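You operate a simulated robot arm through the tools that you are given. There is no shell and no other tool.

The job below is to be done with a simulated robot arm. You get a single attempt, and the scene is never put back.

TASK
Switch the heat sealer off, wipe the smear off its plate once cool, and lock the bar.
Fine: turn the sealer knob down to 120 C and put the blue pad back. What is to be rubbed or washed off counts as gone when no trace of it is left.
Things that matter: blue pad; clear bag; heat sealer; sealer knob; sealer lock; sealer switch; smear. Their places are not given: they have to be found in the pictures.

It is judged by the outcome, as a careful person would: the job done as asked, and still so three seconds after it is handed in. It fails if anything else is knocked over, pushed out of place, dropped, spilled or broken.

THE ROBOT
A 7-joint arm with a two-finger parallel gripper, fixed in place. Base frame: the origin is at the foot of the arm, x ahead of it, y to its left, z up; the work surface is at about z = 0.9. Units: m, rad, N and s.
With the tool pointing down near the work surface it reaches from about 0.38 to 0.9 m from the base axis. Its first joint turns from -2.496 to 2.496 rad. Payload 3 kg.
The tool frame sits at the grasp point between the pads (the TCP): z along the fingers, y along the line on which they close. The tips reach 0.03 m beyond it. The gripper opens to 0.094 m. The fingers are 0.028 m wide and 0.01 m thick; the gripper's body (0.05 by 0.096 m) begins 0.055 m behind the TCP.
Orientation is that of the tool frame in the base frame, as a unit quaternion [x, y, z, w]. With the fingers straight down and closing along the base's y, the tool's x points along the base's -x, its y along +y and its z along -z.

THE INTERFACE
- The arm moves only by the tool drive_tool. Its arguments are lists of equal length, an entry for each row: "delta_rot": the turn, a rotation vector about the tool's x, y, z in rad, a list of three; "travel": the shift along the tool's x, y, z in m, a list of three; "gripper": the gripper command, from -1 (shut) to 1 (fully open), values between in proportion. In form: {"delta_rot": [[wx, wy, wz], ...], "travel": [[dx, dy, dz], ...], "gripper": [gripper, ...]}. A call has 1 to 20 rows; each row shifts and turns the commanded pose from where the row before left it, along the tool's axes as they then stand. A row lasts 0.2 s, in which the tool goes at most 0.05 m and 0.15 rad; a call with a longer step from one row to the next is refused whole, and so is a gripper value outside its range. Where a pose cannot be reached the arm comes as near as it can. A force on the tool above 40 N (or 10 N above the force at the start of the call, whichever is more), or a blocked arm, ends the call early, and 0.2 s more pass. Each finger travels about 0.072 m/s and halts on what it meets, pressing with about 32 N; the grip force reading is that of the motor and also rises with nothing between the fingers. The clock runs only during rows and for 0.2 s after the last one: add rows that do not move to give the fingers time. The reply holds the time, the measured pose of the TCP, the force on the tool along the base axes, the opening and the grip force, in the units named above and with some noise, with the torque about the TCP (base axes, N m) and any sound that the robot's microphone picked up.
- Cameras (640 x 400 px; columns grow to the right, rows downward): "scene" is fixed at [0.2233, -0.6486, 1.5164]; the picture's right is [0.85, -0.53, 0.00], its down [-0.34, -0.54, -0.77] and it looks along [0.41, 0.65, -0.64] (base axes); focal length 293 px, centre (320, 200). "wrist" rides on the gripper at [0.076, 0.014, -0.102] in the tool frame; the picture's right is [-0.18, 0.98, 0.00], its down [-0.75, -0.14, -0.64] and it looks along [-0.63, -0.12, 0.77] (tool axes); focal length 243 px, centre (320, 200).
- grab_frame(camera): a new picture of that camera. It takes no simulated time.
- point_at(camera, pixels): there is no depth. For up to 12 entries [column, row, z] of the newest picture of that camera ("zoom" is the newest enlarged one), the place [x, y] in the base frame at which the ray of that pixel passes the height z, good to about 0.002 m. It takes no simulated time.
- close_up(camera, box): a new picture of the part [left, top, right, bottom] of that camera's present view, enlarged. It takes no simulated time.
- sign_off(): hands the job in; it is judged then, once.

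Open the gripper and draw the arm clear of the work before you hand the job in, unless the task says otherwise.

The tools are called after ">>>" as name(argument=value, ...) on one line, values as JSON. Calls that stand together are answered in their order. drive_tool: Moves the arm, as the interface text tells. Its arguments: {"type":"object","properties":{"delta_rot":{"type":"array","items":{"type":"array","items":{"type":"number"}}},"travel":{"type":"array","items":{"type":"array","items":{"type":"number"}}},"gripper":{"type":"array","items":{"type":"number"}}},"required":["delta_rot","travel","gripper"]} The other tools are called the same way: grab_frame (camera) takes a picture; point_at (camera, pixels) gives the place at which the rays of pixels pass given heights; close_up (camera, box) takes an enlarged picture of a part of a camera's view; sign_off () hands the job in.

At the start:

```text
t: 0.0
tool_pos: [0.4497, -0.015, 1.2912]
ee_rot: [-0.001, 1.0, 0.0, 0.0]
contact_force: [-0.5, -0.5, 0.1]
wrist_torque: [0.0, -0.01, 0.01]
opening: 0.0937
gripper_force: 0.0
```

scene: 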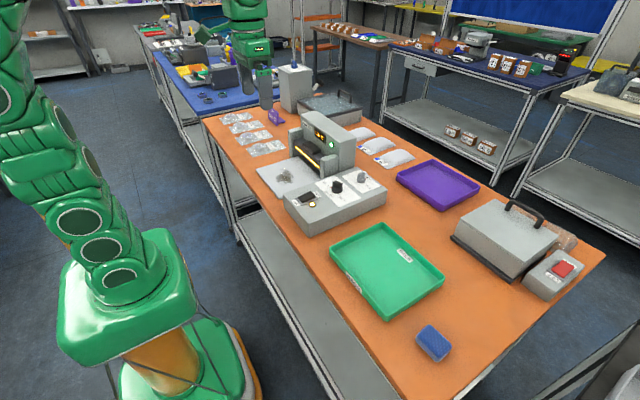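
wrist: 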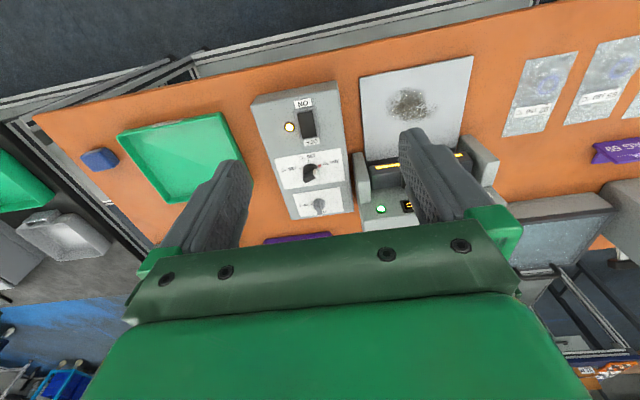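

The scene picture shows the sealer around (320,170) with its panel at (335,195) and the blue pad at (433,343). I'll take enlarged pictures of these parts first.

>>> close_up(camera="scene", box=[240, 110, 400, 240])

>>> close_up(camera="wrist", box=[230, 50, 510, 240])

>>> close_up(camera="scene", box=[320, 220, 600, 390])

```text
3.08 times, centred on (320, 175) of scene
```

zoom: 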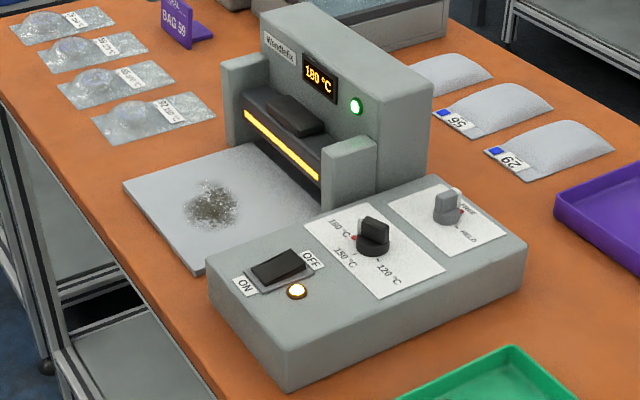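

```text
2.11 times, centred on (370, 145) of wrist
```

zoom: 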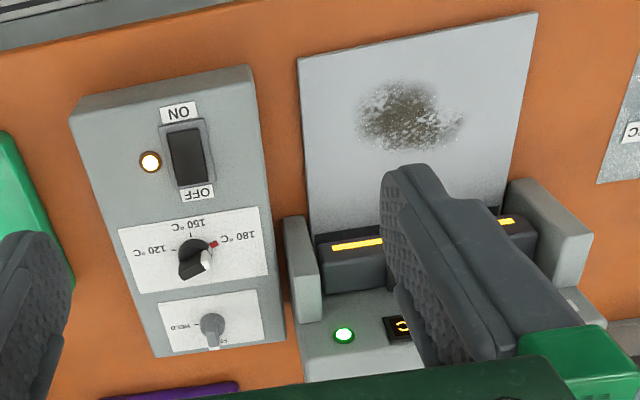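

```text
2.29 times, centred on (460, 305) of scene
```

zoom: 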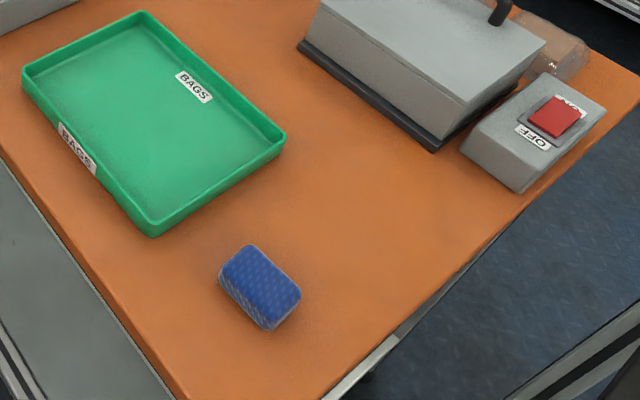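

The panel shows an ON/OFF rocker switch, a temperature knob pointing at 180 °C and a FREE/HOLD lock; the display reads 180 °C. I'll zoom in closer on the panel and locate points.

>>> close_up(camera="wrist", box=[240, 75, 370, 225])

>>> close_up(camera="scene", box=[280, 150, 400, 240])

>>> point_at(camera="wrist", pixels=[[252, 97, 0.96], [338, 82, 0.96], [355, 210, 0.96], [292, 218, 0.96], [307, 124, 0.96], [311, 172, 0.98], [319, 205, 0.98], [410, 102, 0.91], [360, 75, 0.91], [473, 57, 0.91], [100, 159, 0.92], [200, 150, 0.9]])

>>> point_at(camera="scene", pixels=[[292, 180, 0.96], [285, 200, 0.9], [312, 238, 0.9], [312, 217, 0.96], [386, 186, 0.96], [352, 155, 0.96], [309, 197, 0.96], [336, 186, 0.98], [364, 177, 0.98], [285, 175, 0.91], [433, 343, 0.92], [258, 170, 0.91]])

```text
2.67 times, centred on (305, 150) of wrist
```

zoom: 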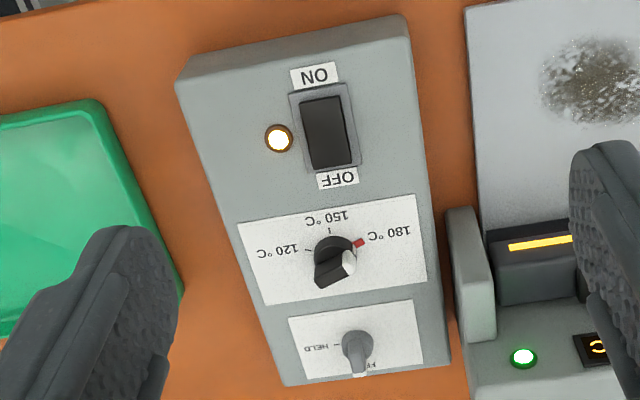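

```text
4.44 times, centred on (340, 195) of scene
```

zoom: 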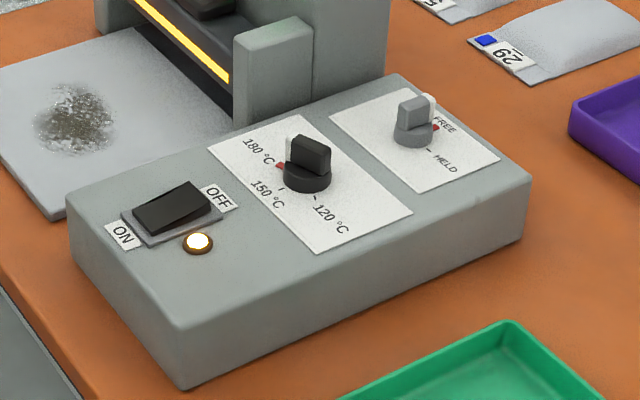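

```text
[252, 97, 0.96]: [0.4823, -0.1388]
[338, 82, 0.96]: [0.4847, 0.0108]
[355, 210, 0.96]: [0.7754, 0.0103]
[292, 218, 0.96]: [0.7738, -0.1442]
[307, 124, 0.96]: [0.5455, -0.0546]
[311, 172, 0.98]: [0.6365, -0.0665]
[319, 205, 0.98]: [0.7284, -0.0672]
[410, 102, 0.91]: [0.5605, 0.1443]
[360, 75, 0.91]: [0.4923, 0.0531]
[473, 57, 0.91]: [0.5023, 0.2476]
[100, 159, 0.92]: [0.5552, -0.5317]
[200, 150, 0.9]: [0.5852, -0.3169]
```

```text
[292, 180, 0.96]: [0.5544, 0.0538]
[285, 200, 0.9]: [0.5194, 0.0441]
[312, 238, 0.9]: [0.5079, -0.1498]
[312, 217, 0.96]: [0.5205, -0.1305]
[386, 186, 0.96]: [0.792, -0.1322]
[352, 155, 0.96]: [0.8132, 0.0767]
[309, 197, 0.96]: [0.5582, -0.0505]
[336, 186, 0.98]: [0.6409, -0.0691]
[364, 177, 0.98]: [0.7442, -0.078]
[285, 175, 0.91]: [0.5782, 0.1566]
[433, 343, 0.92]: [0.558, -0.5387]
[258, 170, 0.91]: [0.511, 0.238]
```

The panel corners and controls need a height match between the cameras, so I'll project the same features at several heights (wrist zoom corner (178,82) → (251.8,105.8), scene corner (306.7,223.8), etc.).

>>> point_at(camera="wrist", pixels=[[251.8, 105.8, 0.95], [251.8, 105.8, 0.97], [256.3, 96.4, 0.9], [338, 90, 0.95], [338, 90, 0.97], [353, 211, 0.95], [353, 211, 0.97], [411, 149, 0.91], [308, 125, 0.97], [309, 125, 0.96], [309.5, 172, 0.97], [318, 205, 0.97]])

>>> point_at(camera="scene", pixels=[[306.7, 223.8, 0.95], [306.7, 223.8, 0.97], [309.6, 237.8, 0.9], [283, 195, 0.95], [283, 195, 0.97], [387.5, 190, 0.95], [387.5, 190, 0.97], [357, 166.5, 0.95], [357, 166.5, 0.97], [306.5, 197, 0.96], [337, 189, 0.96], [361, 179, 0.96]])

```text
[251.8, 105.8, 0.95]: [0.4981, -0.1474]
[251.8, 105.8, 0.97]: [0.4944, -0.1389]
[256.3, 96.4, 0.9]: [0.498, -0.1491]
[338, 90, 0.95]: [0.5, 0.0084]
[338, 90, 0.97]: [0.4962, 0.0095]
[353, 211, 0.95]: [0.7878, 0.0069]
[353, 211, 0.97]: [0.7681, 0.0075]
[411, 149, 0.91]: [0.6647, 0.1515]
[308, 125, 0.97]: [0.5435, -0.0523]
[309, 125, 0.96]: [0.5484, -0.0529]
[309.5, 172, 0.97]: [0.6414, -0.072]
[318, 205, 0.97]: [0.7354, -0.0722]
```

```text
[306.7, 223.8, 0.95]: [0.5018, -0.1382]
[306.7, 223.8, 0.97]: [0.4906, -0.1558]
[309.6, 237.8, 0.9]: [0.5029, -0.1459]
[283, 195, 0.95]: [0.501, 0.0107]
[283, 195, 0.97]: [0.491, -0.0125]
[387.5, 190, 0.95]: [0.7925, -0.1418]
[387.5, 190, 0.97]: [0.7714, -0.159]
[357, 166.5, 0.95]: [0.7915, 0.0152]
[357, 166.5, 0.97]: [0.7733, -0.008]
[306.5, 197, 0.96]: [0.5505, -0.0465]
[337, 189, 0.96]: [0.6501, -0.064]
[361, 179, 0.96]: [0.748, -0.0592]
```

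Both cameras agree on the panel top at z≈0.95 (x 0.50–0.79, y −0.145–0.01), switch near (0.55,−0.05), knob near (0.64,−0.07), lock near (0.74,−0.07). I'll lower the tool over the panel for a closer wrist look.

>>> drive_tool(delta_rot=[[0, 0, 0], [0, 0, 0], [0, 0, 0], [0, 0, 0], [0, 0, 0]], travel=[[0, -0.009, 0.034], [0, -0.009, 0.034], [0, -0.009, 0.034], [0, -0.009, 0.034], [0, -0.009, 0.034]], gripper=[1, 1, 1, 1, 1])

>>> grab_frame(camera="wrist")

>>> close_up(camera="wrist", box=[220, 60, 420, 220])

```text
t: 1.2
tool_pos: [0.4487, -0.061, 1.1189]
ee_rot: [0.0, 1.0, 0.0, 0.001]
contact_force: [-0.9, -0.8, -0.6]
wrist_torque: [0.01, 0.01, 0.03]
opening: 0.0941
gripper_force: 0.1
```

```text
taken
```

wrist: 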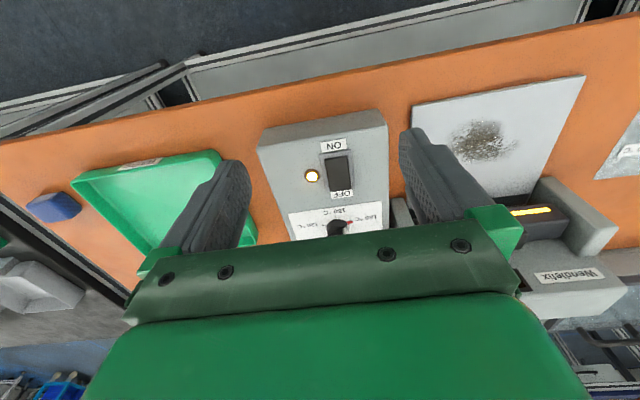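

```text
2.50 times, centred on (320, 140) of wrist
```

zoom: 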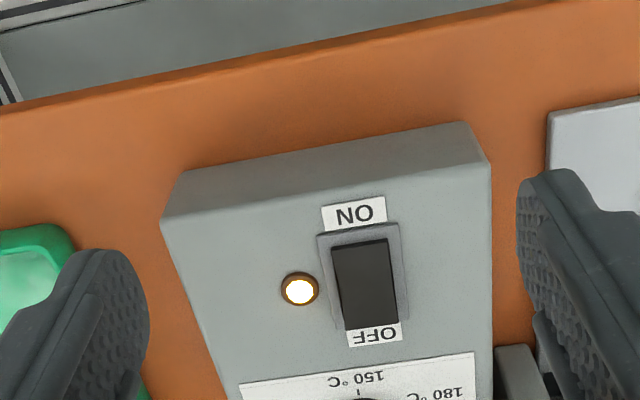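

In the enlarged view the rocker spans (332,247)-(398,325) with OFF at the far end (345–400,325). I'll place its corners.

>>> point_at(camera="zoom", pixels=[[332, 247, 0.955], [388, 238, 0.955], [398, 320, 0.965], [345, 330, 0.965], [317, 238, 0.952], [397, 222, 0.952], [408, 318, 0.952], [374, 335, 0.951], [354, 214, 0.951], [300, 290, 0.952]])

>>> close_up(camera="scene", box=[280, 165, 360, 220])

```text
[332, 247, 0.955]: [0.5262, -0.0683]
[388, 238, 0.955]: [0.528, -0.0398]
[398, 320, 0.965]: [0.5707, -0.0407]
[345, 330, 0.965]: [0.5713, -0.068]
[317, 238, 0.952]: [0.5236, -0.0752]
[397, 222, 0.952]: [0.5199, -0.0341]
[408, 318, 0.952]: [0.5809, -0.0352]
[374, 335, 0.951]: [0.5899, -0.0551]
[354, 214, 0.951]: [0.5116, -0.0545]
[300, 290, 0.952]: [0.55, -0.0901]
```

```text
7.27 times, centred on (320, 192) of scene
```

zoom: 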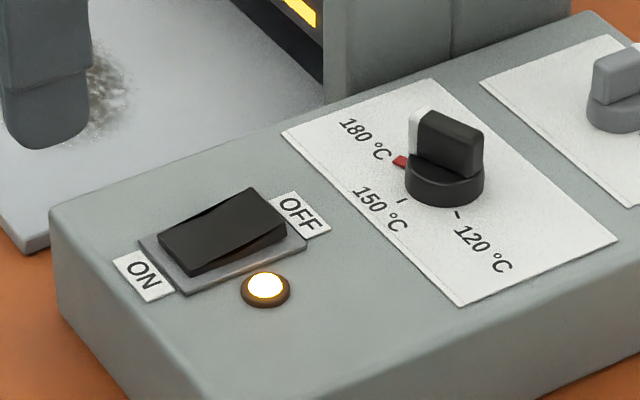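

The rocker spans x 0.526–0.573, y −0.068 to −0.040, with the OFF end (x≈0.57) raised. I'll close the gripper, move over the OFF end and turn the tool 90° so the narrow side of the fingertips lies along x.

>>> drive_tool(delta_rot=[[0, 0, 0], [0, 0, 0], [0, 0, 0], [0, 0, 0], [0, 0, 0.1428], [0, 0, 0.1428], [0, 0, 0.1428], [0, 0, 0.1428], [0, 0, 0.1428], [0, 0, 0.1428], [0, 0, 0.1428], [0, 0, 0.1428], [0, 0, 0.1428], [0, 0, 0.1428], [0, 0, 0.1428]], travel=[[-0.0296, 0.00175, 0.022], [-0.0296, 0.00175, 0.022], [-0.0296, 0.00175, 0.022], [-0.0296, 0.00175, 0.022], [0, 0, 0], [0, 0, 0], [0, 0, 0], [0, 0, 0], [0, 0, 0], [0, 0, 0], [0, 0, 0], [0, 0, 0], [0, 0, 0], [0, 0, 0], [0, 0, 0]], gripper=[-1, -1, -1, -1, -1, -1, -1, -1, -1, -1, -1, -1, -1, -1, -1])

>>> close_up(camera="scene", box=[240, 110, 400, 240])

>>> grab_frame(camera="wrist")

```text
t: 4.4
tool_pos: [0.569, -0.0506, 1.0339]
ee_rot: [0.708, 0.706, 0.0, 0.0]
contact_force: [-0.3, 0.4, -0.3]
wrist_torque: [-0.01, -0.01, 0.0]
opening: 0.0001
gripper_force: 32.2
```

```text
3.08 times, centred on (320, 175) of scene
```

zoom: 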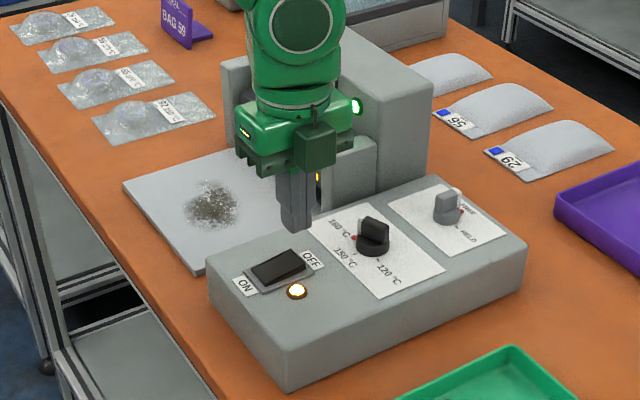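

```text
taken
```

wrist: 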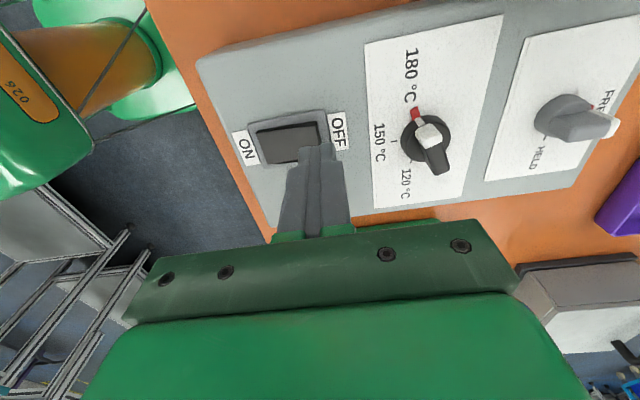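

The fingertips are right above the OFF end (wrist pixel (318,150)); TCP (0.569,−0.051,1.034) puts the tips at 1.004. I'll descend onto the OFF end and press gently.

>>> drive_tool(delta_rot=[[0, 0, 0], [0, 0, 0], [0, 0, 0], [0, 0, 0], [0, 0, 0], [0, 0, 0]], travel=[[-0.003, -0.002, 0.02], [0, 0, 0.015], [0, 0, 0.004], [0, 0, 0.004], [0, 0, 0.004], [0, 0, 0]], gripper=[-1, -1, -1, -1, -1, -1])

>>> close_up(camera="scene", box=[260, 120, 380, 220])

```text
t: 5.1
tool_pos: [0.5653, -0.0551, 1.0001]
ee_rot: [0.707, 0.707, 0.001, 0.003]
contact_force: [-8.5, 5.2, 23.7]
wrist_torque: [0.22, 0.46, -0.05]
opening: 0.0003
gripper_force: 32.4
heard: click
stopped in row 3: the force on the tool passed its limit at 62 N (the readings are from after the stop); the commanded pose is now the measured one
```

```text
4.00 times, centred on (320, 170) of scene
```

zoom: 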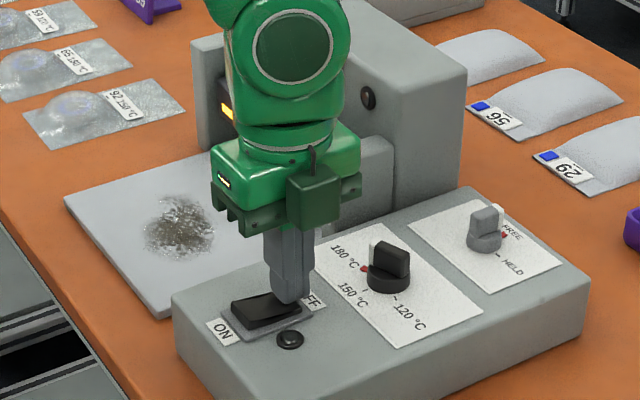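

A click was heard and the panel lamp and green light went dark. I'll lift off and check the switch, display and knob.

>>> drive_tool(delta_rot=[[0, 0, 0], [0, 0, 0], [0, 0, 0], [0, 0, 0]], travel=[[0, 0, -0.02], [0, 0, -0.04], [0, 0, -0.04], [0, 0, 0]], gripper=[-1, -1, 0, 0.3])

>>> close_up(camera="scene", box=[240, 110, 400, 240])

>>> grab_frame(camera="wrist")

>>> close_up(camera="wrist", box=[220, 40, 540, 240])

```text
t: 6.1
tool_pos: [0.5654, -0.0526, 1.1002]
ee_rot: [0.707, 0.707, 0.001, 0.003]
contact_force: [0.3, -0.3, 0.5]
wrist_torque: [0.01, 0.01, -0.01]
opening: 0.0609
gripper_force: 0.1
```

```text
3.08 times, centred on (320, 175) of scene
```

zoom: 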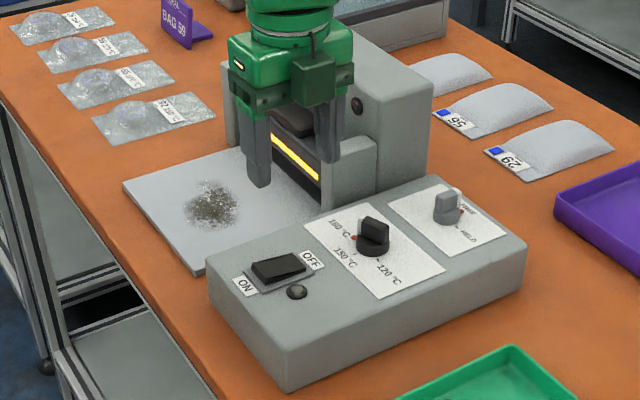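

```text
taken
```

wrist: 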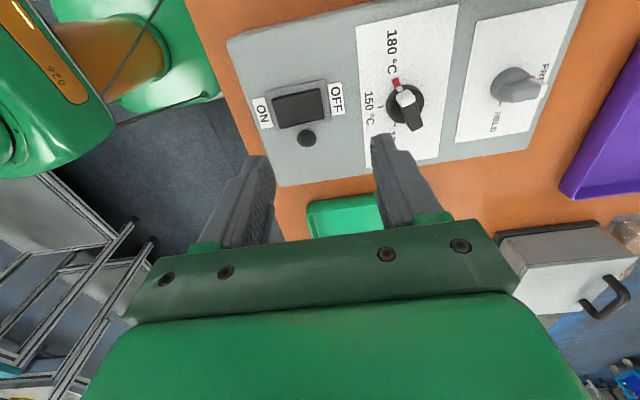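

```text
2.00 times, centred on (380, 140) of wrist
```

zoom: 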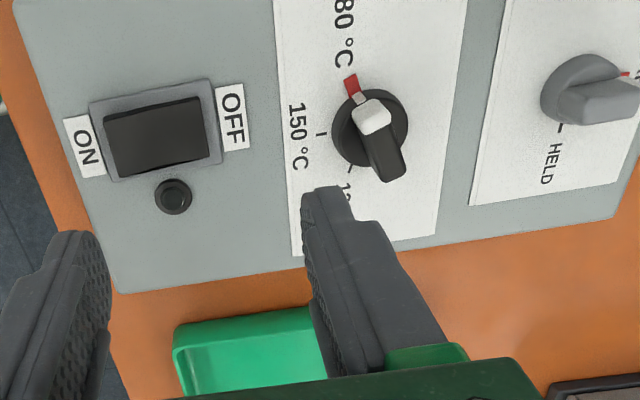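

The switch shows OFF and the lamps are dark. Now I'll locate the knob's base, ticks and handle in the enlarged wrist picture.

>>> point_at(camera="zoom", pixels=[[351, 84, 0.951], [321, 134, 0.951], [349, 168, 0.951], [334, 135, 0.955], [407, 125, 0.96], [360, 110, 0.985], [385, 105, 0.985], [403, 165, 0.985], [382, 180, 0.985], [369, 128, 0.96], [560, 128, 0.951], [628, 73, 0.951]])

>>> close_up(camera="wrist", box=[360, 60, 460, 140])

>>> close_up(camera="scene", box=[315, 150, 395, 210])

```text
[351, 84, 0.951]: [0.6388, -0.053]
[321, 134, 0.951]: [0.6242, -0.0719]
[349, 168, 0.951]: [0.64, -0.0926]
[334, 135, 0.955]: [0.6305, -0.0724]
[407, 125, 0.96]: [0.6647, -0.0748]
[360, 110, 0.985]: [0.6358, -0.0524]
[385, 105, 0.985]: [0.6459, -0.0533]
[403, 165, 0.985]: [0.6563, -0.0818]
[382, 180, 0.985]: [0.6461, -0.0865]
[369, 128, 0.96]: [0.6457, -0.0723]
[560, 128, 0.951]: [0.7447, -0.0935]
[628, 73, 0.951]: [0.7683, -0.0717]
```

```text
5.00 times, centred on (410, 100) of wrist
```

zoom: 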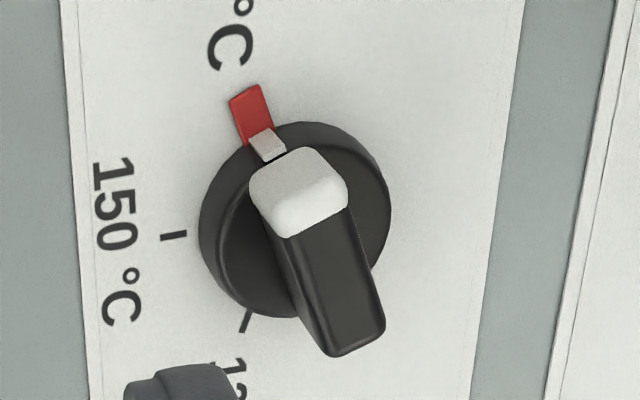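

```text
6.67 times, centred on (355, 180) of scene
```

zoom: 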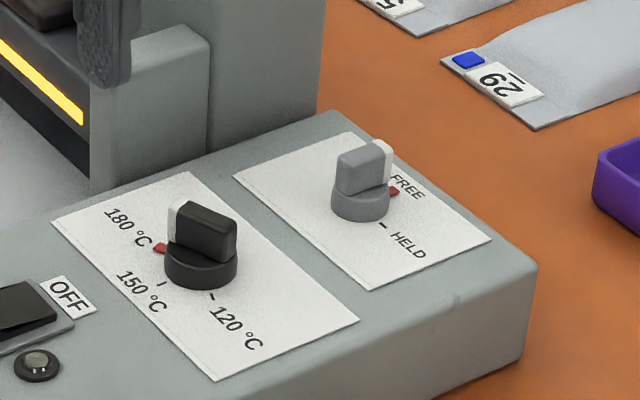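

The knob handle's white end points at the red 180 tick. I'll retake the enlarged wrist view to measure the tick angles and knob centre more accurately.

>>> close_up(camera="wrist", box=[360, 60, 460, 140])

>>> point_at(camera="zoom", pixels=[[241, 93, 0.951], [257, 146, 0.951], [262, 90, 0.951], [185, 234, 0.951], [162, 238, 0.951], [252, 313, 0.951], [243, 331, 0.951], [199, 220, 0.951], [215, 290, 0.951], [300, 317, 0.951], [383, 255, 0.951], [265, 145, 0.96]])

>>> point_at(camera="zoom", pixels=[[250, 185, 0.985], [300, 148, 0.985], [345, 190, 0.985], [385, 325, 0.985], [335, 355, 0.985], [330, 345, 0.98], [382, 318, 0.98], [332, 255, 0.98], [332, 255, 0.985], [332, 255, 0.99]])

>>> point_at(camera="scene", pixels=[[333, 182.3, 0.98], [333, 182.3, 0.985], [333, 182.3, 0.99], [335, 193.5, 0.951]])

```text
5.00 times, centred on (410, 100) of wrist
```

zoom: 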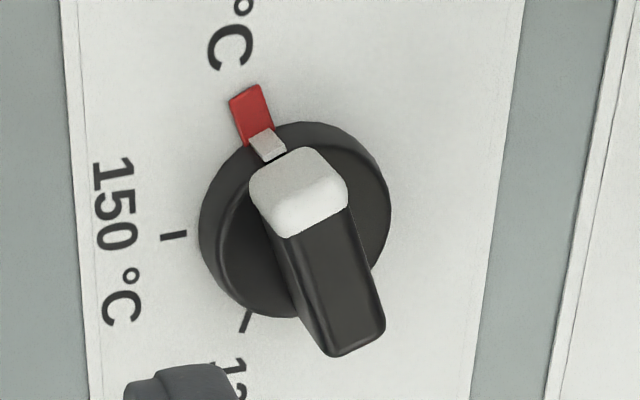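

```text
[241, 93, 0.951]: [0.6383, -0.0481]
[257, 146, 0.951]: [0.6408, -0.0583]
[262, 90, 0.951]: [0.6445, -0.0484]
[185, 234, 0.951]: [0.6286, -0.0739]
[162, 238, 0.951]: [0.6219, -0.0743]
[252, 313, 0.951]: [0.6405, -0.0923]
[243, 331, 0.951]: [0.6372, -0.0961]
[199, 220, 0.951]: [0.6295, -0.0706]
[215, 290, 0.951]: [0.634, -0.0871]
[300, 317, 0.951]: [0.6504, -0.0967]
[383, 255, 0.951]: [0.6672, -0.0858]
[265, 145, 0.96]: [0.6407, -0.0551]
```

```text
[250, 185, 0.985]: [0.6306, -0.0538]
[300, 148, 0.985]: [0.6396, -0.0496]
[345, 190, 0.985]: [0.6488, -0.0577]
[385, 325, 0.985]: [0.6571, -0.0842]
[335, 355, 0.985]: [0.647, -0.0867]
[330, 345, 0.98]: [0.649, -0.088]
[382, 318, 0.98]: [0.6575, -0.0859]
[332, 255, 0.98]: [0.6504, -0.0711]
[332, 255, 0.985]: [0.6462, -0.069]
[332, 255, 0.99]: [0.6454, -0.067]
```

```text
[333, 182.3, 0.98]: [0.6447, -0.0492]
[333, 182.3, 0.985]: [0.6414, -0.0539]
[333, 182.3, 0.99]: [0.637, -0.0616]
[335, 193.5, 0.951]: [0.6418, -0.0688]
```

I need the correct scene pixel for the handle top centre, (338.2,182.3), and the base centre (337.2,190); I'll project those at several heights.

>>> point_at(camera="scene", pixels=[[338.2, 182.3, 0.975], [338.2, 182.3, 0.98], [338.2, 182.3, 0.985], [338.2, 182.3, 0.99], [337.2, 190, 0.951], [337.2, 190, 0.96], [361.5, 173.5, 0.98], [361.5, 173.5, 0.99], [361, 181, 0.951]])

>>> point_at(camera="wrist", pixels=[[412.4, 111, 0.97], [412.4, 111, 0.975], [412.4, 111, 0.98], [412.4, 111, 0.985], [518, 85, 0.98], [518, 90, 0.98]])

```text
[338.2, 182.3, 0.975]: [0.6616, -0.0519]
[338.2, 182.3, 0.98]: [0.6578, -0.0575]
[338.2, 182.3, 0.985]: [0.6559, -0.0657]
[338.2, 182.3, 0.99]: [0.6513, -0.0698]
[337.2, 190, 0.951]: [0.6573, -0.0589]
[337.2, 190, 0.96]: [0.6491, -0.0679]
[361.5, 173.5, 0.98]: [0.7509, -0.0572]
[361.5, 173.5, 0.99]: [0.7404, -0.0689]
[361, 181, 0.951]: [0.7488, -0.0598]
```

```text
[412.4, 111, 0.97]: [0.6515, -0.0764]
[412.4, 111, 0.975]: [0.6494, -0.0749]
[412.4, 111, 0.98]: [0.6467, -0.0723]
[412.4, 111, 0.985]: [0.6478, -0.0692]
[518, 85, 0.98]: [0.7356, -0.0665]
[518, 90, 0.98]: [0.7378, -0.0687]
```

Both views agree on the knob handle top at about (0.650,−0.070,0.988), pointing along ~120° from +x. I'll move above it and turn the tool by −30° about tool z so the fingers close across the handle.

>>> drive_tool(delta_rot=[[0, 0, 0], [0, 0, 0], [0, 0, 0], [0, 0, -0.1309], [0, 0, -0.1309], [0, 0, -0.1309], [0, 0, -0.1309], [0, 0, 0]], travel=[[-0.006, 0.028, 0.01], [-0.006, 0.028, 0.01], [-0.0054, 0.0286, 0.01], [0, 0, 0], [0, 0, 0], [0, 0, 0], [0, 0, 0], [0, 0, 0]], gripper=[0.2, 0.1, 0, 0, 0, 0, 0, 0])

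>>> grab_frame(camera="wrist")

>>> close_up(camera="wrist", box=[240, 90, 400, 210])

>>> close_up(camera="scene", box=[280, 110, 400, 220])

```text
t: 7.9
tool_pos: [0.6513, -0.072, 1.0708]
ee_rot: [0.5, 0.866, 0.0, 0.002]
contact_force: [-0.1, -0.1, -0.1]
wrist_torque: [-0.01, 0.01, 0.0]
opening: 0.0473
gripper_force: 0.0
```

```text
taken
```

wrist: 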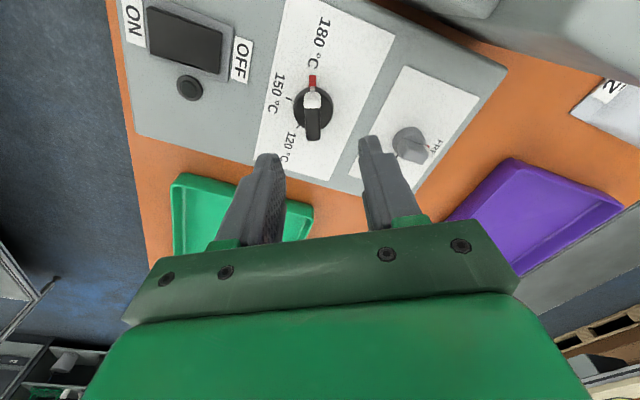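

```text
3.33 times, centred on (320, 150) of wrist
```

zoom: 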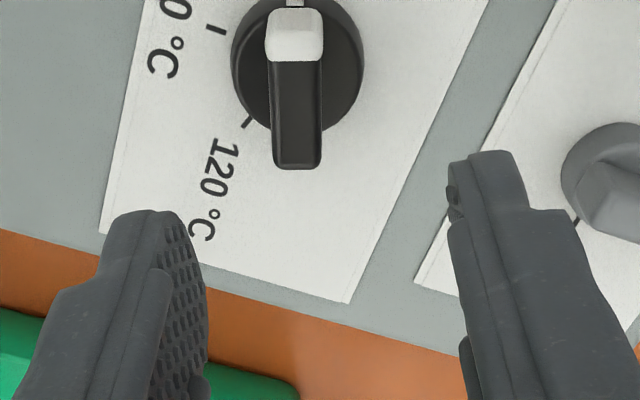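

```text
3.64 times, centred on (340, 165) of scene
```

zoom: 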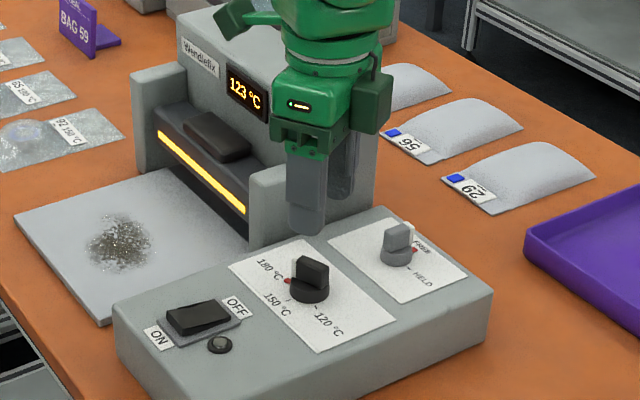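

The handle runs vertically in the wrist picture at column ≈313, so the tool angle fits; the display already reads 123 °C. I'll check the handle's position from this view before descending.

>>> point_at(camera="wrist", pixels=[[312.8, 94, 0.988], [313, 137, 0.988], [312.8, 119, 0.988], [305, 135, 0.985], [321.5, 135, 0.985], [313, 108, 0.96], [290, 116, 0.952], [333, 106, 0.955]])

```text
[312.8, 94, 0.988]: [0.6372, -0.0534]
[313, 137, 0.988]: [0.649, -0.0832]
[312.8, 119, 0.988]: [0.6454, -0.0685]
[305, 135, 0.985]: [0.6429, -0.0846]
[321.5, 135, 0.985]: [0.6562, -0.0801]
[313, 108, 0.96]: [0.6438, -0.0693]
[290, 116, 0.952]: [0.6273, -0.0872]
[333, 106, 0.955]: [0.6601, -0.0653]
```

The handle lies along about 112° with centre near (0.645,−0.069). I'll trim the tool's angle and position and look again before descending.

>>> drive_tool(delta_rot=[[0, 0, 0.13], [0, 0, 0], [0, 0, 0]], travel=[[0, 0, 0], [0.0052, -0.0047, 0.02], [0, 0, 0]], gripper=[0, 0, 0])

>>> grab_frame(camera="wrist")

>>> close_up(camera="wrist", box=[240, 90, 400, 210])

>>> close_up(camera="scene", box=[300, 130, 400, 210])

```text
t: 8.7
tool_pos: [0.6444, -0.0692, 1.0508]
ee_rot: [0.555, 0.832, 0.0, 0.003]
contact_force: [0.5, 0.1, 0.6]
wrist_torque: [-0.04, 0.0, 0.01]
opening: 0.047
gripper_force: 0.1
```

```text
taken
```

wrist: 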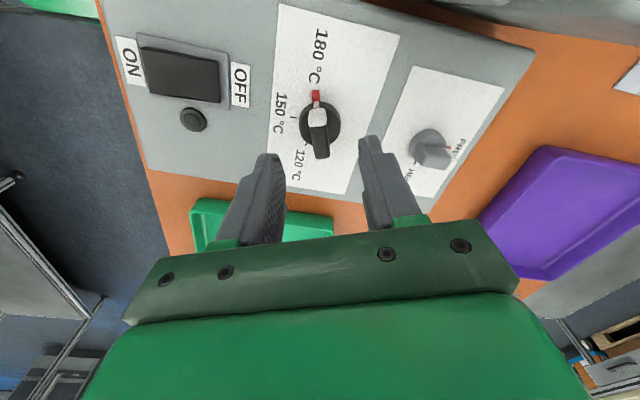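

```text
3.33 times, centred on (320, 150) of wrist
```

zoom: 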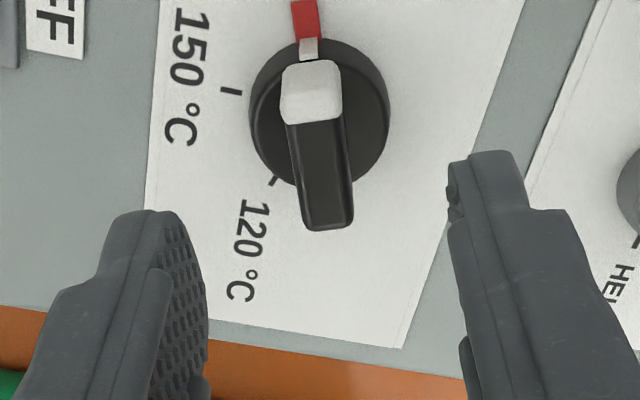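

```text
5.00 times, centred on (350, 170) of scene
```

zoom: 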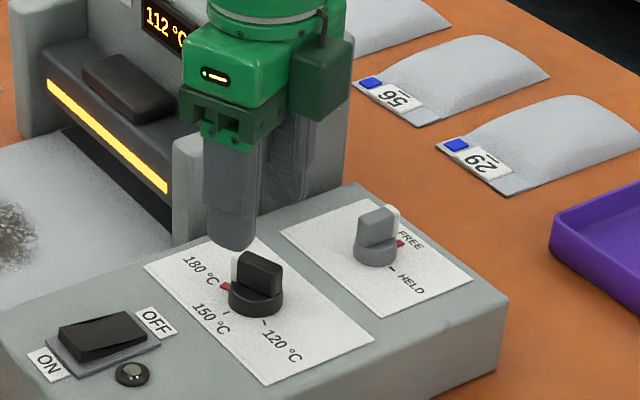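

I'll measure the handle again from this nearer view: white end centre (311,63) and black end (329,226) in the enlarged picture, plus ticks.

>>> close_up(camera="wrist", box=[240, 90, 400, 210])

>>> point_at(camera="zoom", pixels=[[311, 64, 0.988], [329, 226, 0.988], [303, 215, 0.986], [353, 213, 0.986], [307, 18, 0.951], [231, 91, 0.951], [273, 181, 0.951], [320, 115, 0.965], [250, 110, 0.953], [390, 100, 0.96], [308, 48, 0.955]])

```text
3.33 times, centred on (320, 150) of wrist
```

zoom: 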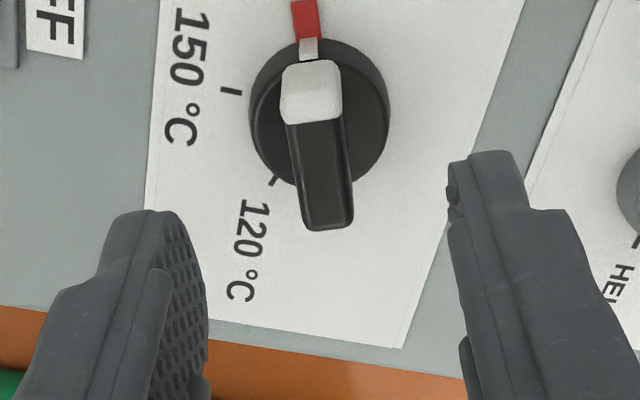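

```text
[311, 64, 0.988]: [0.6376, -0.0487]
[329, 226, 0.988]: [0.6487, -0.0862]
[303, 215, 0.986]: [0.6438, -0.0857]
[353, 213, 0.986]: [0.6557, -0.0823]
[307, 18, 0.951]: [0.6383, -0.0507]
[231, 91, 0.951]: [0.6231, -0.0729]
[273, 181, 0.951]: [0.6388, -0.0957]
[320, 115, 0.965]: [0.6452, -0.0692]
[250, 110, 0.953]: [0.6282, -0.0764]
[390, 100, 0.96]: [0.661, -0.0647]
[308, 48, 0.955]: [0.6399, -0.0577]
```

Measured with centre (0.645,−0.072), the ticks lie near 107°, 180° and 255°, i.e. about 150° from 180 °C to 120 °C, and the handle is at ~106°. I'll trim the tool angle, lower the fingers around the handle and close.

>>> drive_tool(delta_rot=[[0, 0, 0.12], [0, 0, 0], [0, 0, 0], [0, 0, 0], [0, 0, 0], [0, 0, 0], [0, 0, 0]], travel=[[0, 0, 0], [-0.0022, 0, 0.022], [0, 0, 0.02], [0, 0, 0.01], [0, 0, 0], [0, 0, 0], [0, 0, 0]], gripper=[0, 0, 0, 0, -1, -1, -1])

>>> close_up(camera="scene", box=[300, 130, 400, 210])

>>> grab_frame(camera="wrist")

```text
t: 10.3
tool_pos: [0.6443, -0.0706, 0.9961]
ee_rot: [0.604, 0.797, 0.002, 0.004]
contact_force: [31.5, 7.1, -8.4]
wrist_torque: [0.21, -0.77, -0.06]
opening: 0.0333
gripper_force: 44.9
```

```text
5.00 times, centred on (350, 170) of scene
```

zoom: 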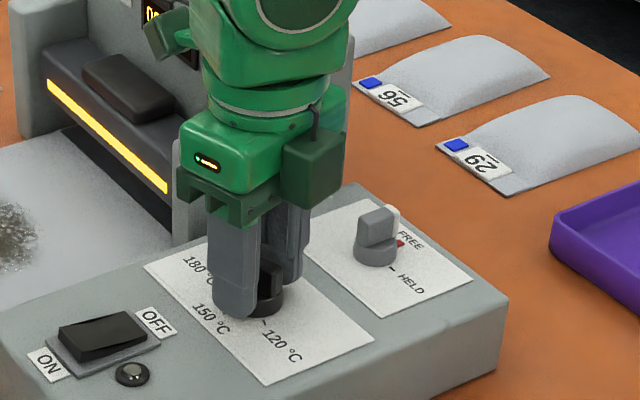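

```text
taken
```

wrist: 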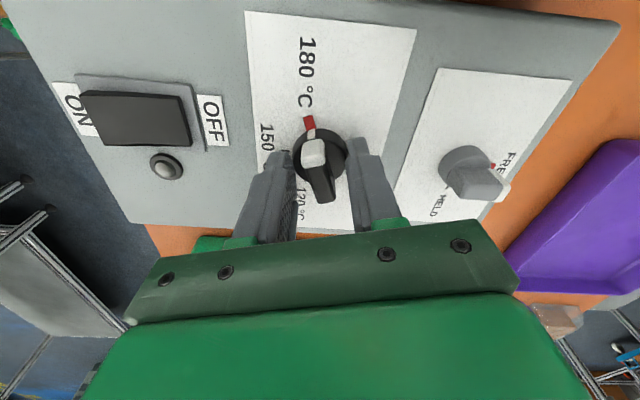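

The opening stopped at 0.033 with 31 N sideways: the tips are gripping the round base rather than the handle, and the knob sits slightly further +x. I'll open, rise 8 mm, shift 2 mm, and close again on the handle.

>>> drive_tool(delta_rot=[[0, 0, 0], [0, 0, 0], [0, 0, 0], [0, 0, 0]], travel=[[0, 0, 0], [0, 0, 0], [0, 0.002, -0.009], [0, 0, 0]], gripper=[0, 0, 0, 0])

>>> grab_frame(camera="wrist")

>>> close_up(camera="wrist", box=[240, 90, 400, 210])

>>> close_up(camera="scene", box=[310, 160, 370, 210])

```text
t: 11.3
tool_pos: [0.6465, -0.0712, 1.0071]
ee_rot: [0.603, 0.797, 0.001, 0.002]
contact_force: [0.1, 0.2, -0.2]
wrist_torque: [0.04, 0.03, 0.01]
opening: 0.0469
gripper_force: 0.0
```

```text
taken
```

wrist: 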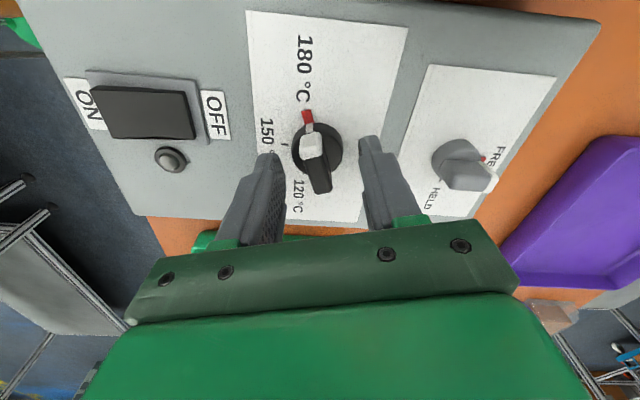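

```text
3.33 times, centred on (320, 150) of wrist
```

zoom: 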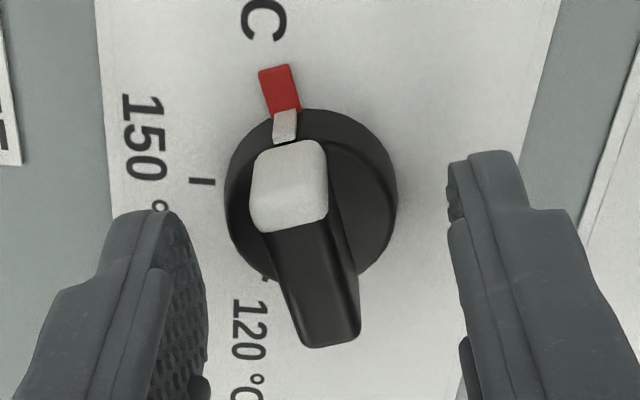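

```text
8.00 times, centred on (340, 185) of scene
```

zoom: 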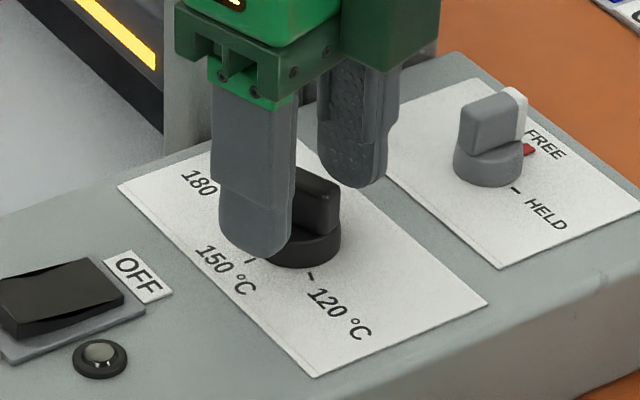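

I'll re-measure the handle line from this close view: white end (289,150), black end (331,343), tip edges.

>>> close_up(camera="wrist", box=[240, 90, 400, 210])

>>> point_at(camera="zoom", pixels=[[289, 146, 0.986], [331, 343, 0.986], [306, 240, 0.986], [278, 90, 0.951], [202, 181, 0.951], [266, 278, 0.951], [284, 125, 0.955], [225, 190, 0.953], [397, 190, 0.962], [310, 190, 0.965]])

```text
3.33 times, centred on (320, 150) of wrist
```

zoom: 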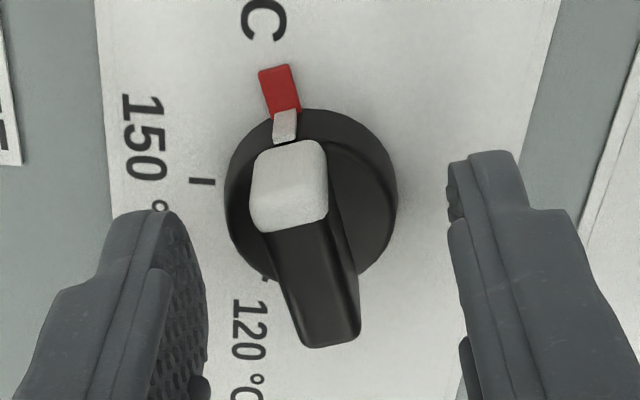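

```text
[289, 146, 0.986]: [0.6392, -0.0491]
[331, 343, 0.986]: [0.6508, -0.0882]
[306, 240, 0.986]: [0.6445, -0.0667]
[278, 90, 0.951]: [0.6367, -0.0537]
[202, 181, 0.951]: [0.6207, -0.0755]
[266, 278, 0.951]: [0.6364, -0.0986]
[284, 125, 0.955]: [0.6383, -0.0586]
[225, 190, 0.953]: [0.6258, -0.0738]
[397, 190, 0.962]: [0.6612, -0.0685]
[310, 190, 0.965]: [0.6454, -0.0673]
```

The handle lies at 106.5°, matching the tool's 105.9°, and is within 1 mm of centre across the fingers. Closing on it now.

>>> drive_tool(delta_rot=[[0, 0, 0], [0, 0, 0], [0, 0, 0], [0, 0, 0]], travel=[[0, 0, 0.002], [0, 0, 0], [0, 0, 0], [0, 0, 0]], gripper=[0, -1, -1, -1])

>>> close_up(camera="wrist", box=[240, 90, 400, 210])

```text
t: 12.3
tool_pos: [0.6454, -0.0715, 1.0039]
ee_rot: [0.604, 0.797, -0.001, 0.002]
contact_force: [-30.9, -9.3, 8.3]
wrist_torque: [-0.3, 0.94, 0.0]
opening: 0.0335
gripper_force: 45.0
```

```text
3.33 times, centred on (320, 150) of wrist
```

zoom: 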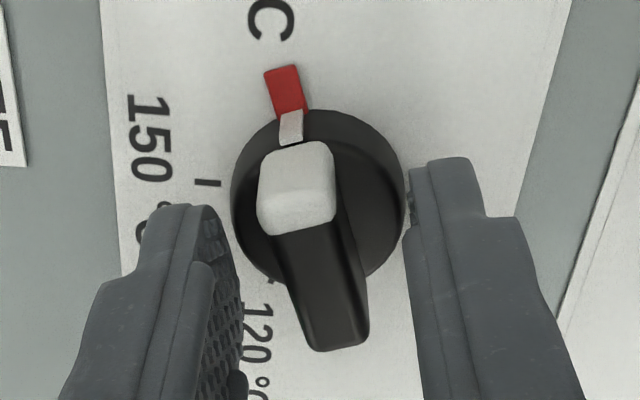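

It again stopped at 0.0335 on the round base (now −31 N, so the knob's centre is at x≈0.6455). I'll open, rise another 8 mm, and close on the handle.

>>> drive_tool(delta_rot=[[0, 0, 0], [0, 0, 0], [0, 0, 0], [0, 0, 0], [0, 0, 0], [0, 0, 0], [0, 0, 0]], travel=[[0, 0, 0], [0, 0, 0], [0, -0.001, -0.009], [0, 0, 0], [0, 0, 0], [0, 0, 0], [0, 0, 0]], gripper=[0, 0, 0, 0, -1, -1, -1])

>>> close_up(camera="wrist", box=[240, 90, 400, 210])

```text
t: 13.9
tool_pos: [0.646, -0.0709, 1.0127]
ee_rot: [0.604, 0.797, 0.0, 0.003]
contact_force: [-7.4, 0.5, 2.4]
wrist_torque: [-0.06, 0.43, 1.14]
opening: 0.0133
gripper_force: 44.4
```

```text
3.33 times, centred on (320, 150) of wrist
```

zoom: 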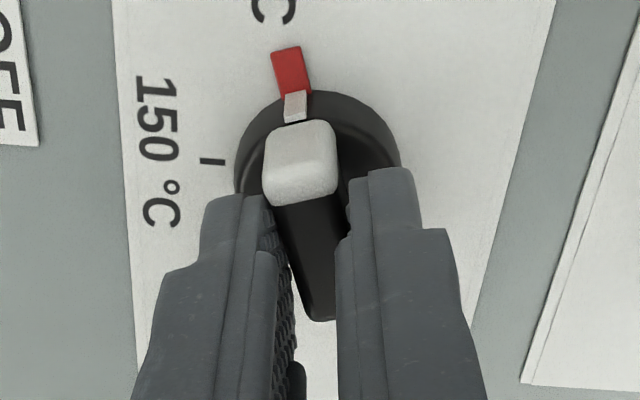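

The fingers now hold the handle (opening 0.0133). I'll turn it by about 75° toward 150 °C first and check.

>>> drive_tool(delta_rot=[[0, 0, -0.1454], [0, 0, -0.1454], [0, 0, -0.1454], [0, 0, -0.1454], [0, 0, -0.1454], [0, 0, -0.1454], [0, 0, -0.1454], [0, 0, -0.1454], [0, 0, -0.1454]], travel=[[0, 0, 0], [0, 0, 0], [0, 0, 0], [0, 0, 0], [0, 0, 0], [0, 0, 0], [0, 0, 0], [0, 0, 0], [0, 0, 0]], gripper=[-1, -1, -1, -1, -1, -1, -1, -1, -1])

>>> grab_frame(camera="wrist")

>>> close_up(camera="wrist", box=[240, 90, 400, 210])

>>> close_up(camera="scene", box=[280, 120, 400, 210])

```text
t: 15.9
tool_pos: [0.6472, -0.0702, 1.0135]
ee_rot: [-0.007, 1.0, -0.002, 0.003]
contact_force: [-5.2, 14.4, 0.4]
wrist_torque: [0.43, -0.99, -0.03]
opening: 0.0118
gripper_force: 44.9
```

```text
taken
```

wrist: 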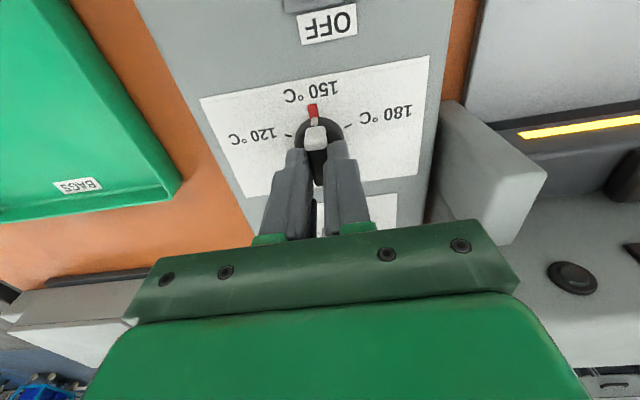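

```text
3.33 times, centred on (320, 150) of wrist
```

zoom: 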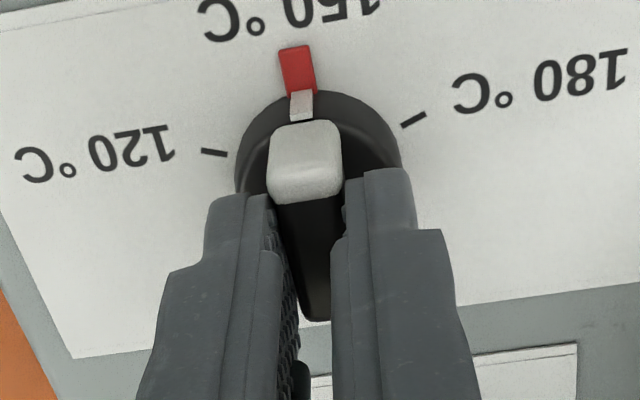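

```text
4.44 times, centred on (340, 165) of scene
```

zoom: 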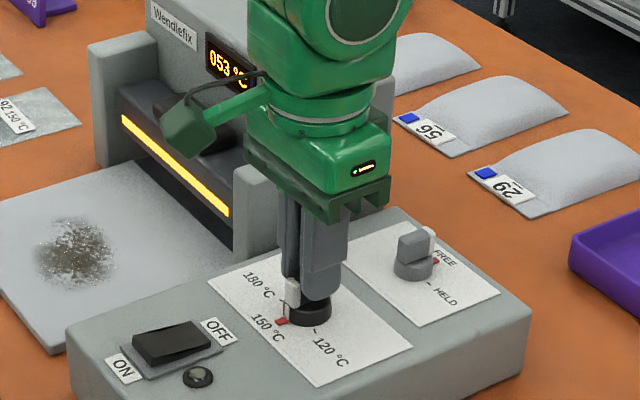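

The pointer and red mark are now on 150 °C after 75°; the display reads 53 °C and falling. I'll turn another 75° to reach 120 °C.

>>> drive_tool(delta_rot=[[0, 0, -0.1454], [0, 0, -0.1454], [0, 0, -0.1454], [0, 0, -0.1454], [0, 0, -0.1454], [0, 0, -0.1454], [0, 0, -0.1454], [0, 0, -0.1454], [0, 0, -0.1454]], travel=[[0, 0, 0], [0, 0, 0], [0, 0, 0], [0, 0, 0], [0, 0, 0], [0, 0, 0], [0, 0, 0], [0, 0, 0], [0, 0, 0]], gripper=[-1, -1, -1, -1, -1, -1, -1, -1, -1])

>>> grab_frame(camera="wrist")

>>> close_up(camera="wrist", box=[240, 90, 400, 210])

>>> close_up(camera="scene", box=[280, 120, 400, 210])

```text
t: 17.9
tool_pos: [0.6441, -0.0686, 1.0127]
ee_rot: [-0.614, 0.79, -0.001, 0.0]
contact_force: [-12.2, 28.2, 10.8]
wrist_torque: [1.04, 0.4, -1.45]
opening: 0.0135
gripper_force: 45.0
```

```text
taken
```

wrist: 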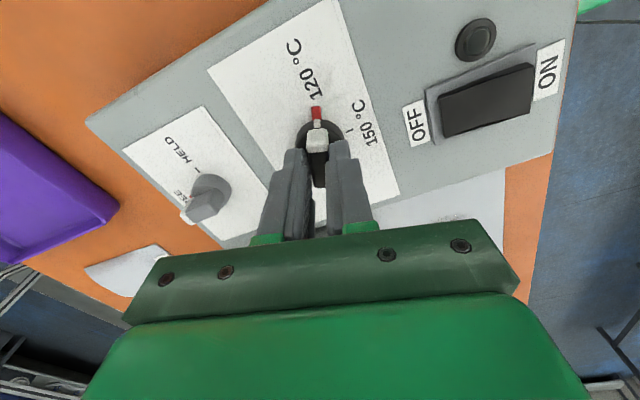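

```text
3.33 times, centred on (320, 150) of wrist
```

zoom: 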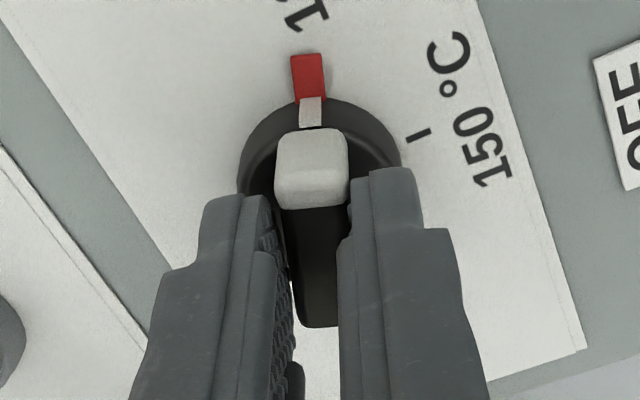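

```text
4.44 times, centred on (340, 165) of scene
```

zoom: 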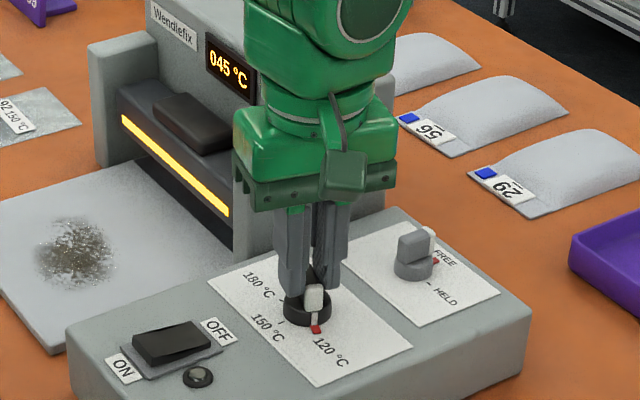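

The pointer now sits on 120 °C and the display reads 45 °C. I'll open, lift clear and check that it stays.

>>> drive_tool(delta_rot=[[0, 0, 0], [0, 0, 0], [0, 0, 0], [0, 0, 0], [0, 0, 0]], travel=[[0, 0, 0], [0, 0, 0], [0, 0, -0.03], [0, 0, -0.05], [0, 0, -0.05]], gripper=[0, 0, 0, 0.5, 1])

>>> close_up(camera="scene", box=[280, 120, 400, 210])

>>> grab_frame(camera="wrist")

```text
t: 19.1
tool_pos: [0.6434, -0.0706, 1.1475]
ee_rot: [-0.613, 0.79, -0.002, 0.001]
contact_force: [-0.1, -0.4, -0.2]
wrist_torque: [0.01, -0.03, 0.0]
opening: 0.0941
gripper_force: 0.0
```

```text
4.44 times, centred on (340, 165) of scene
```

zoom: 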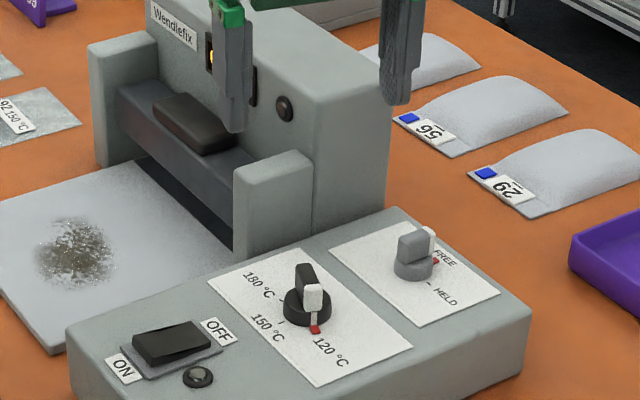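

```text
taken
```

wrist: 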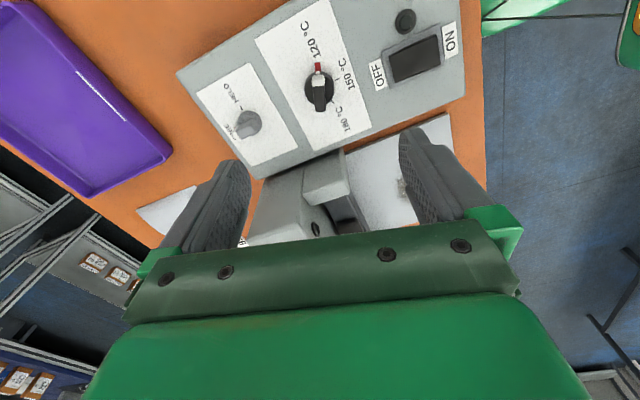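

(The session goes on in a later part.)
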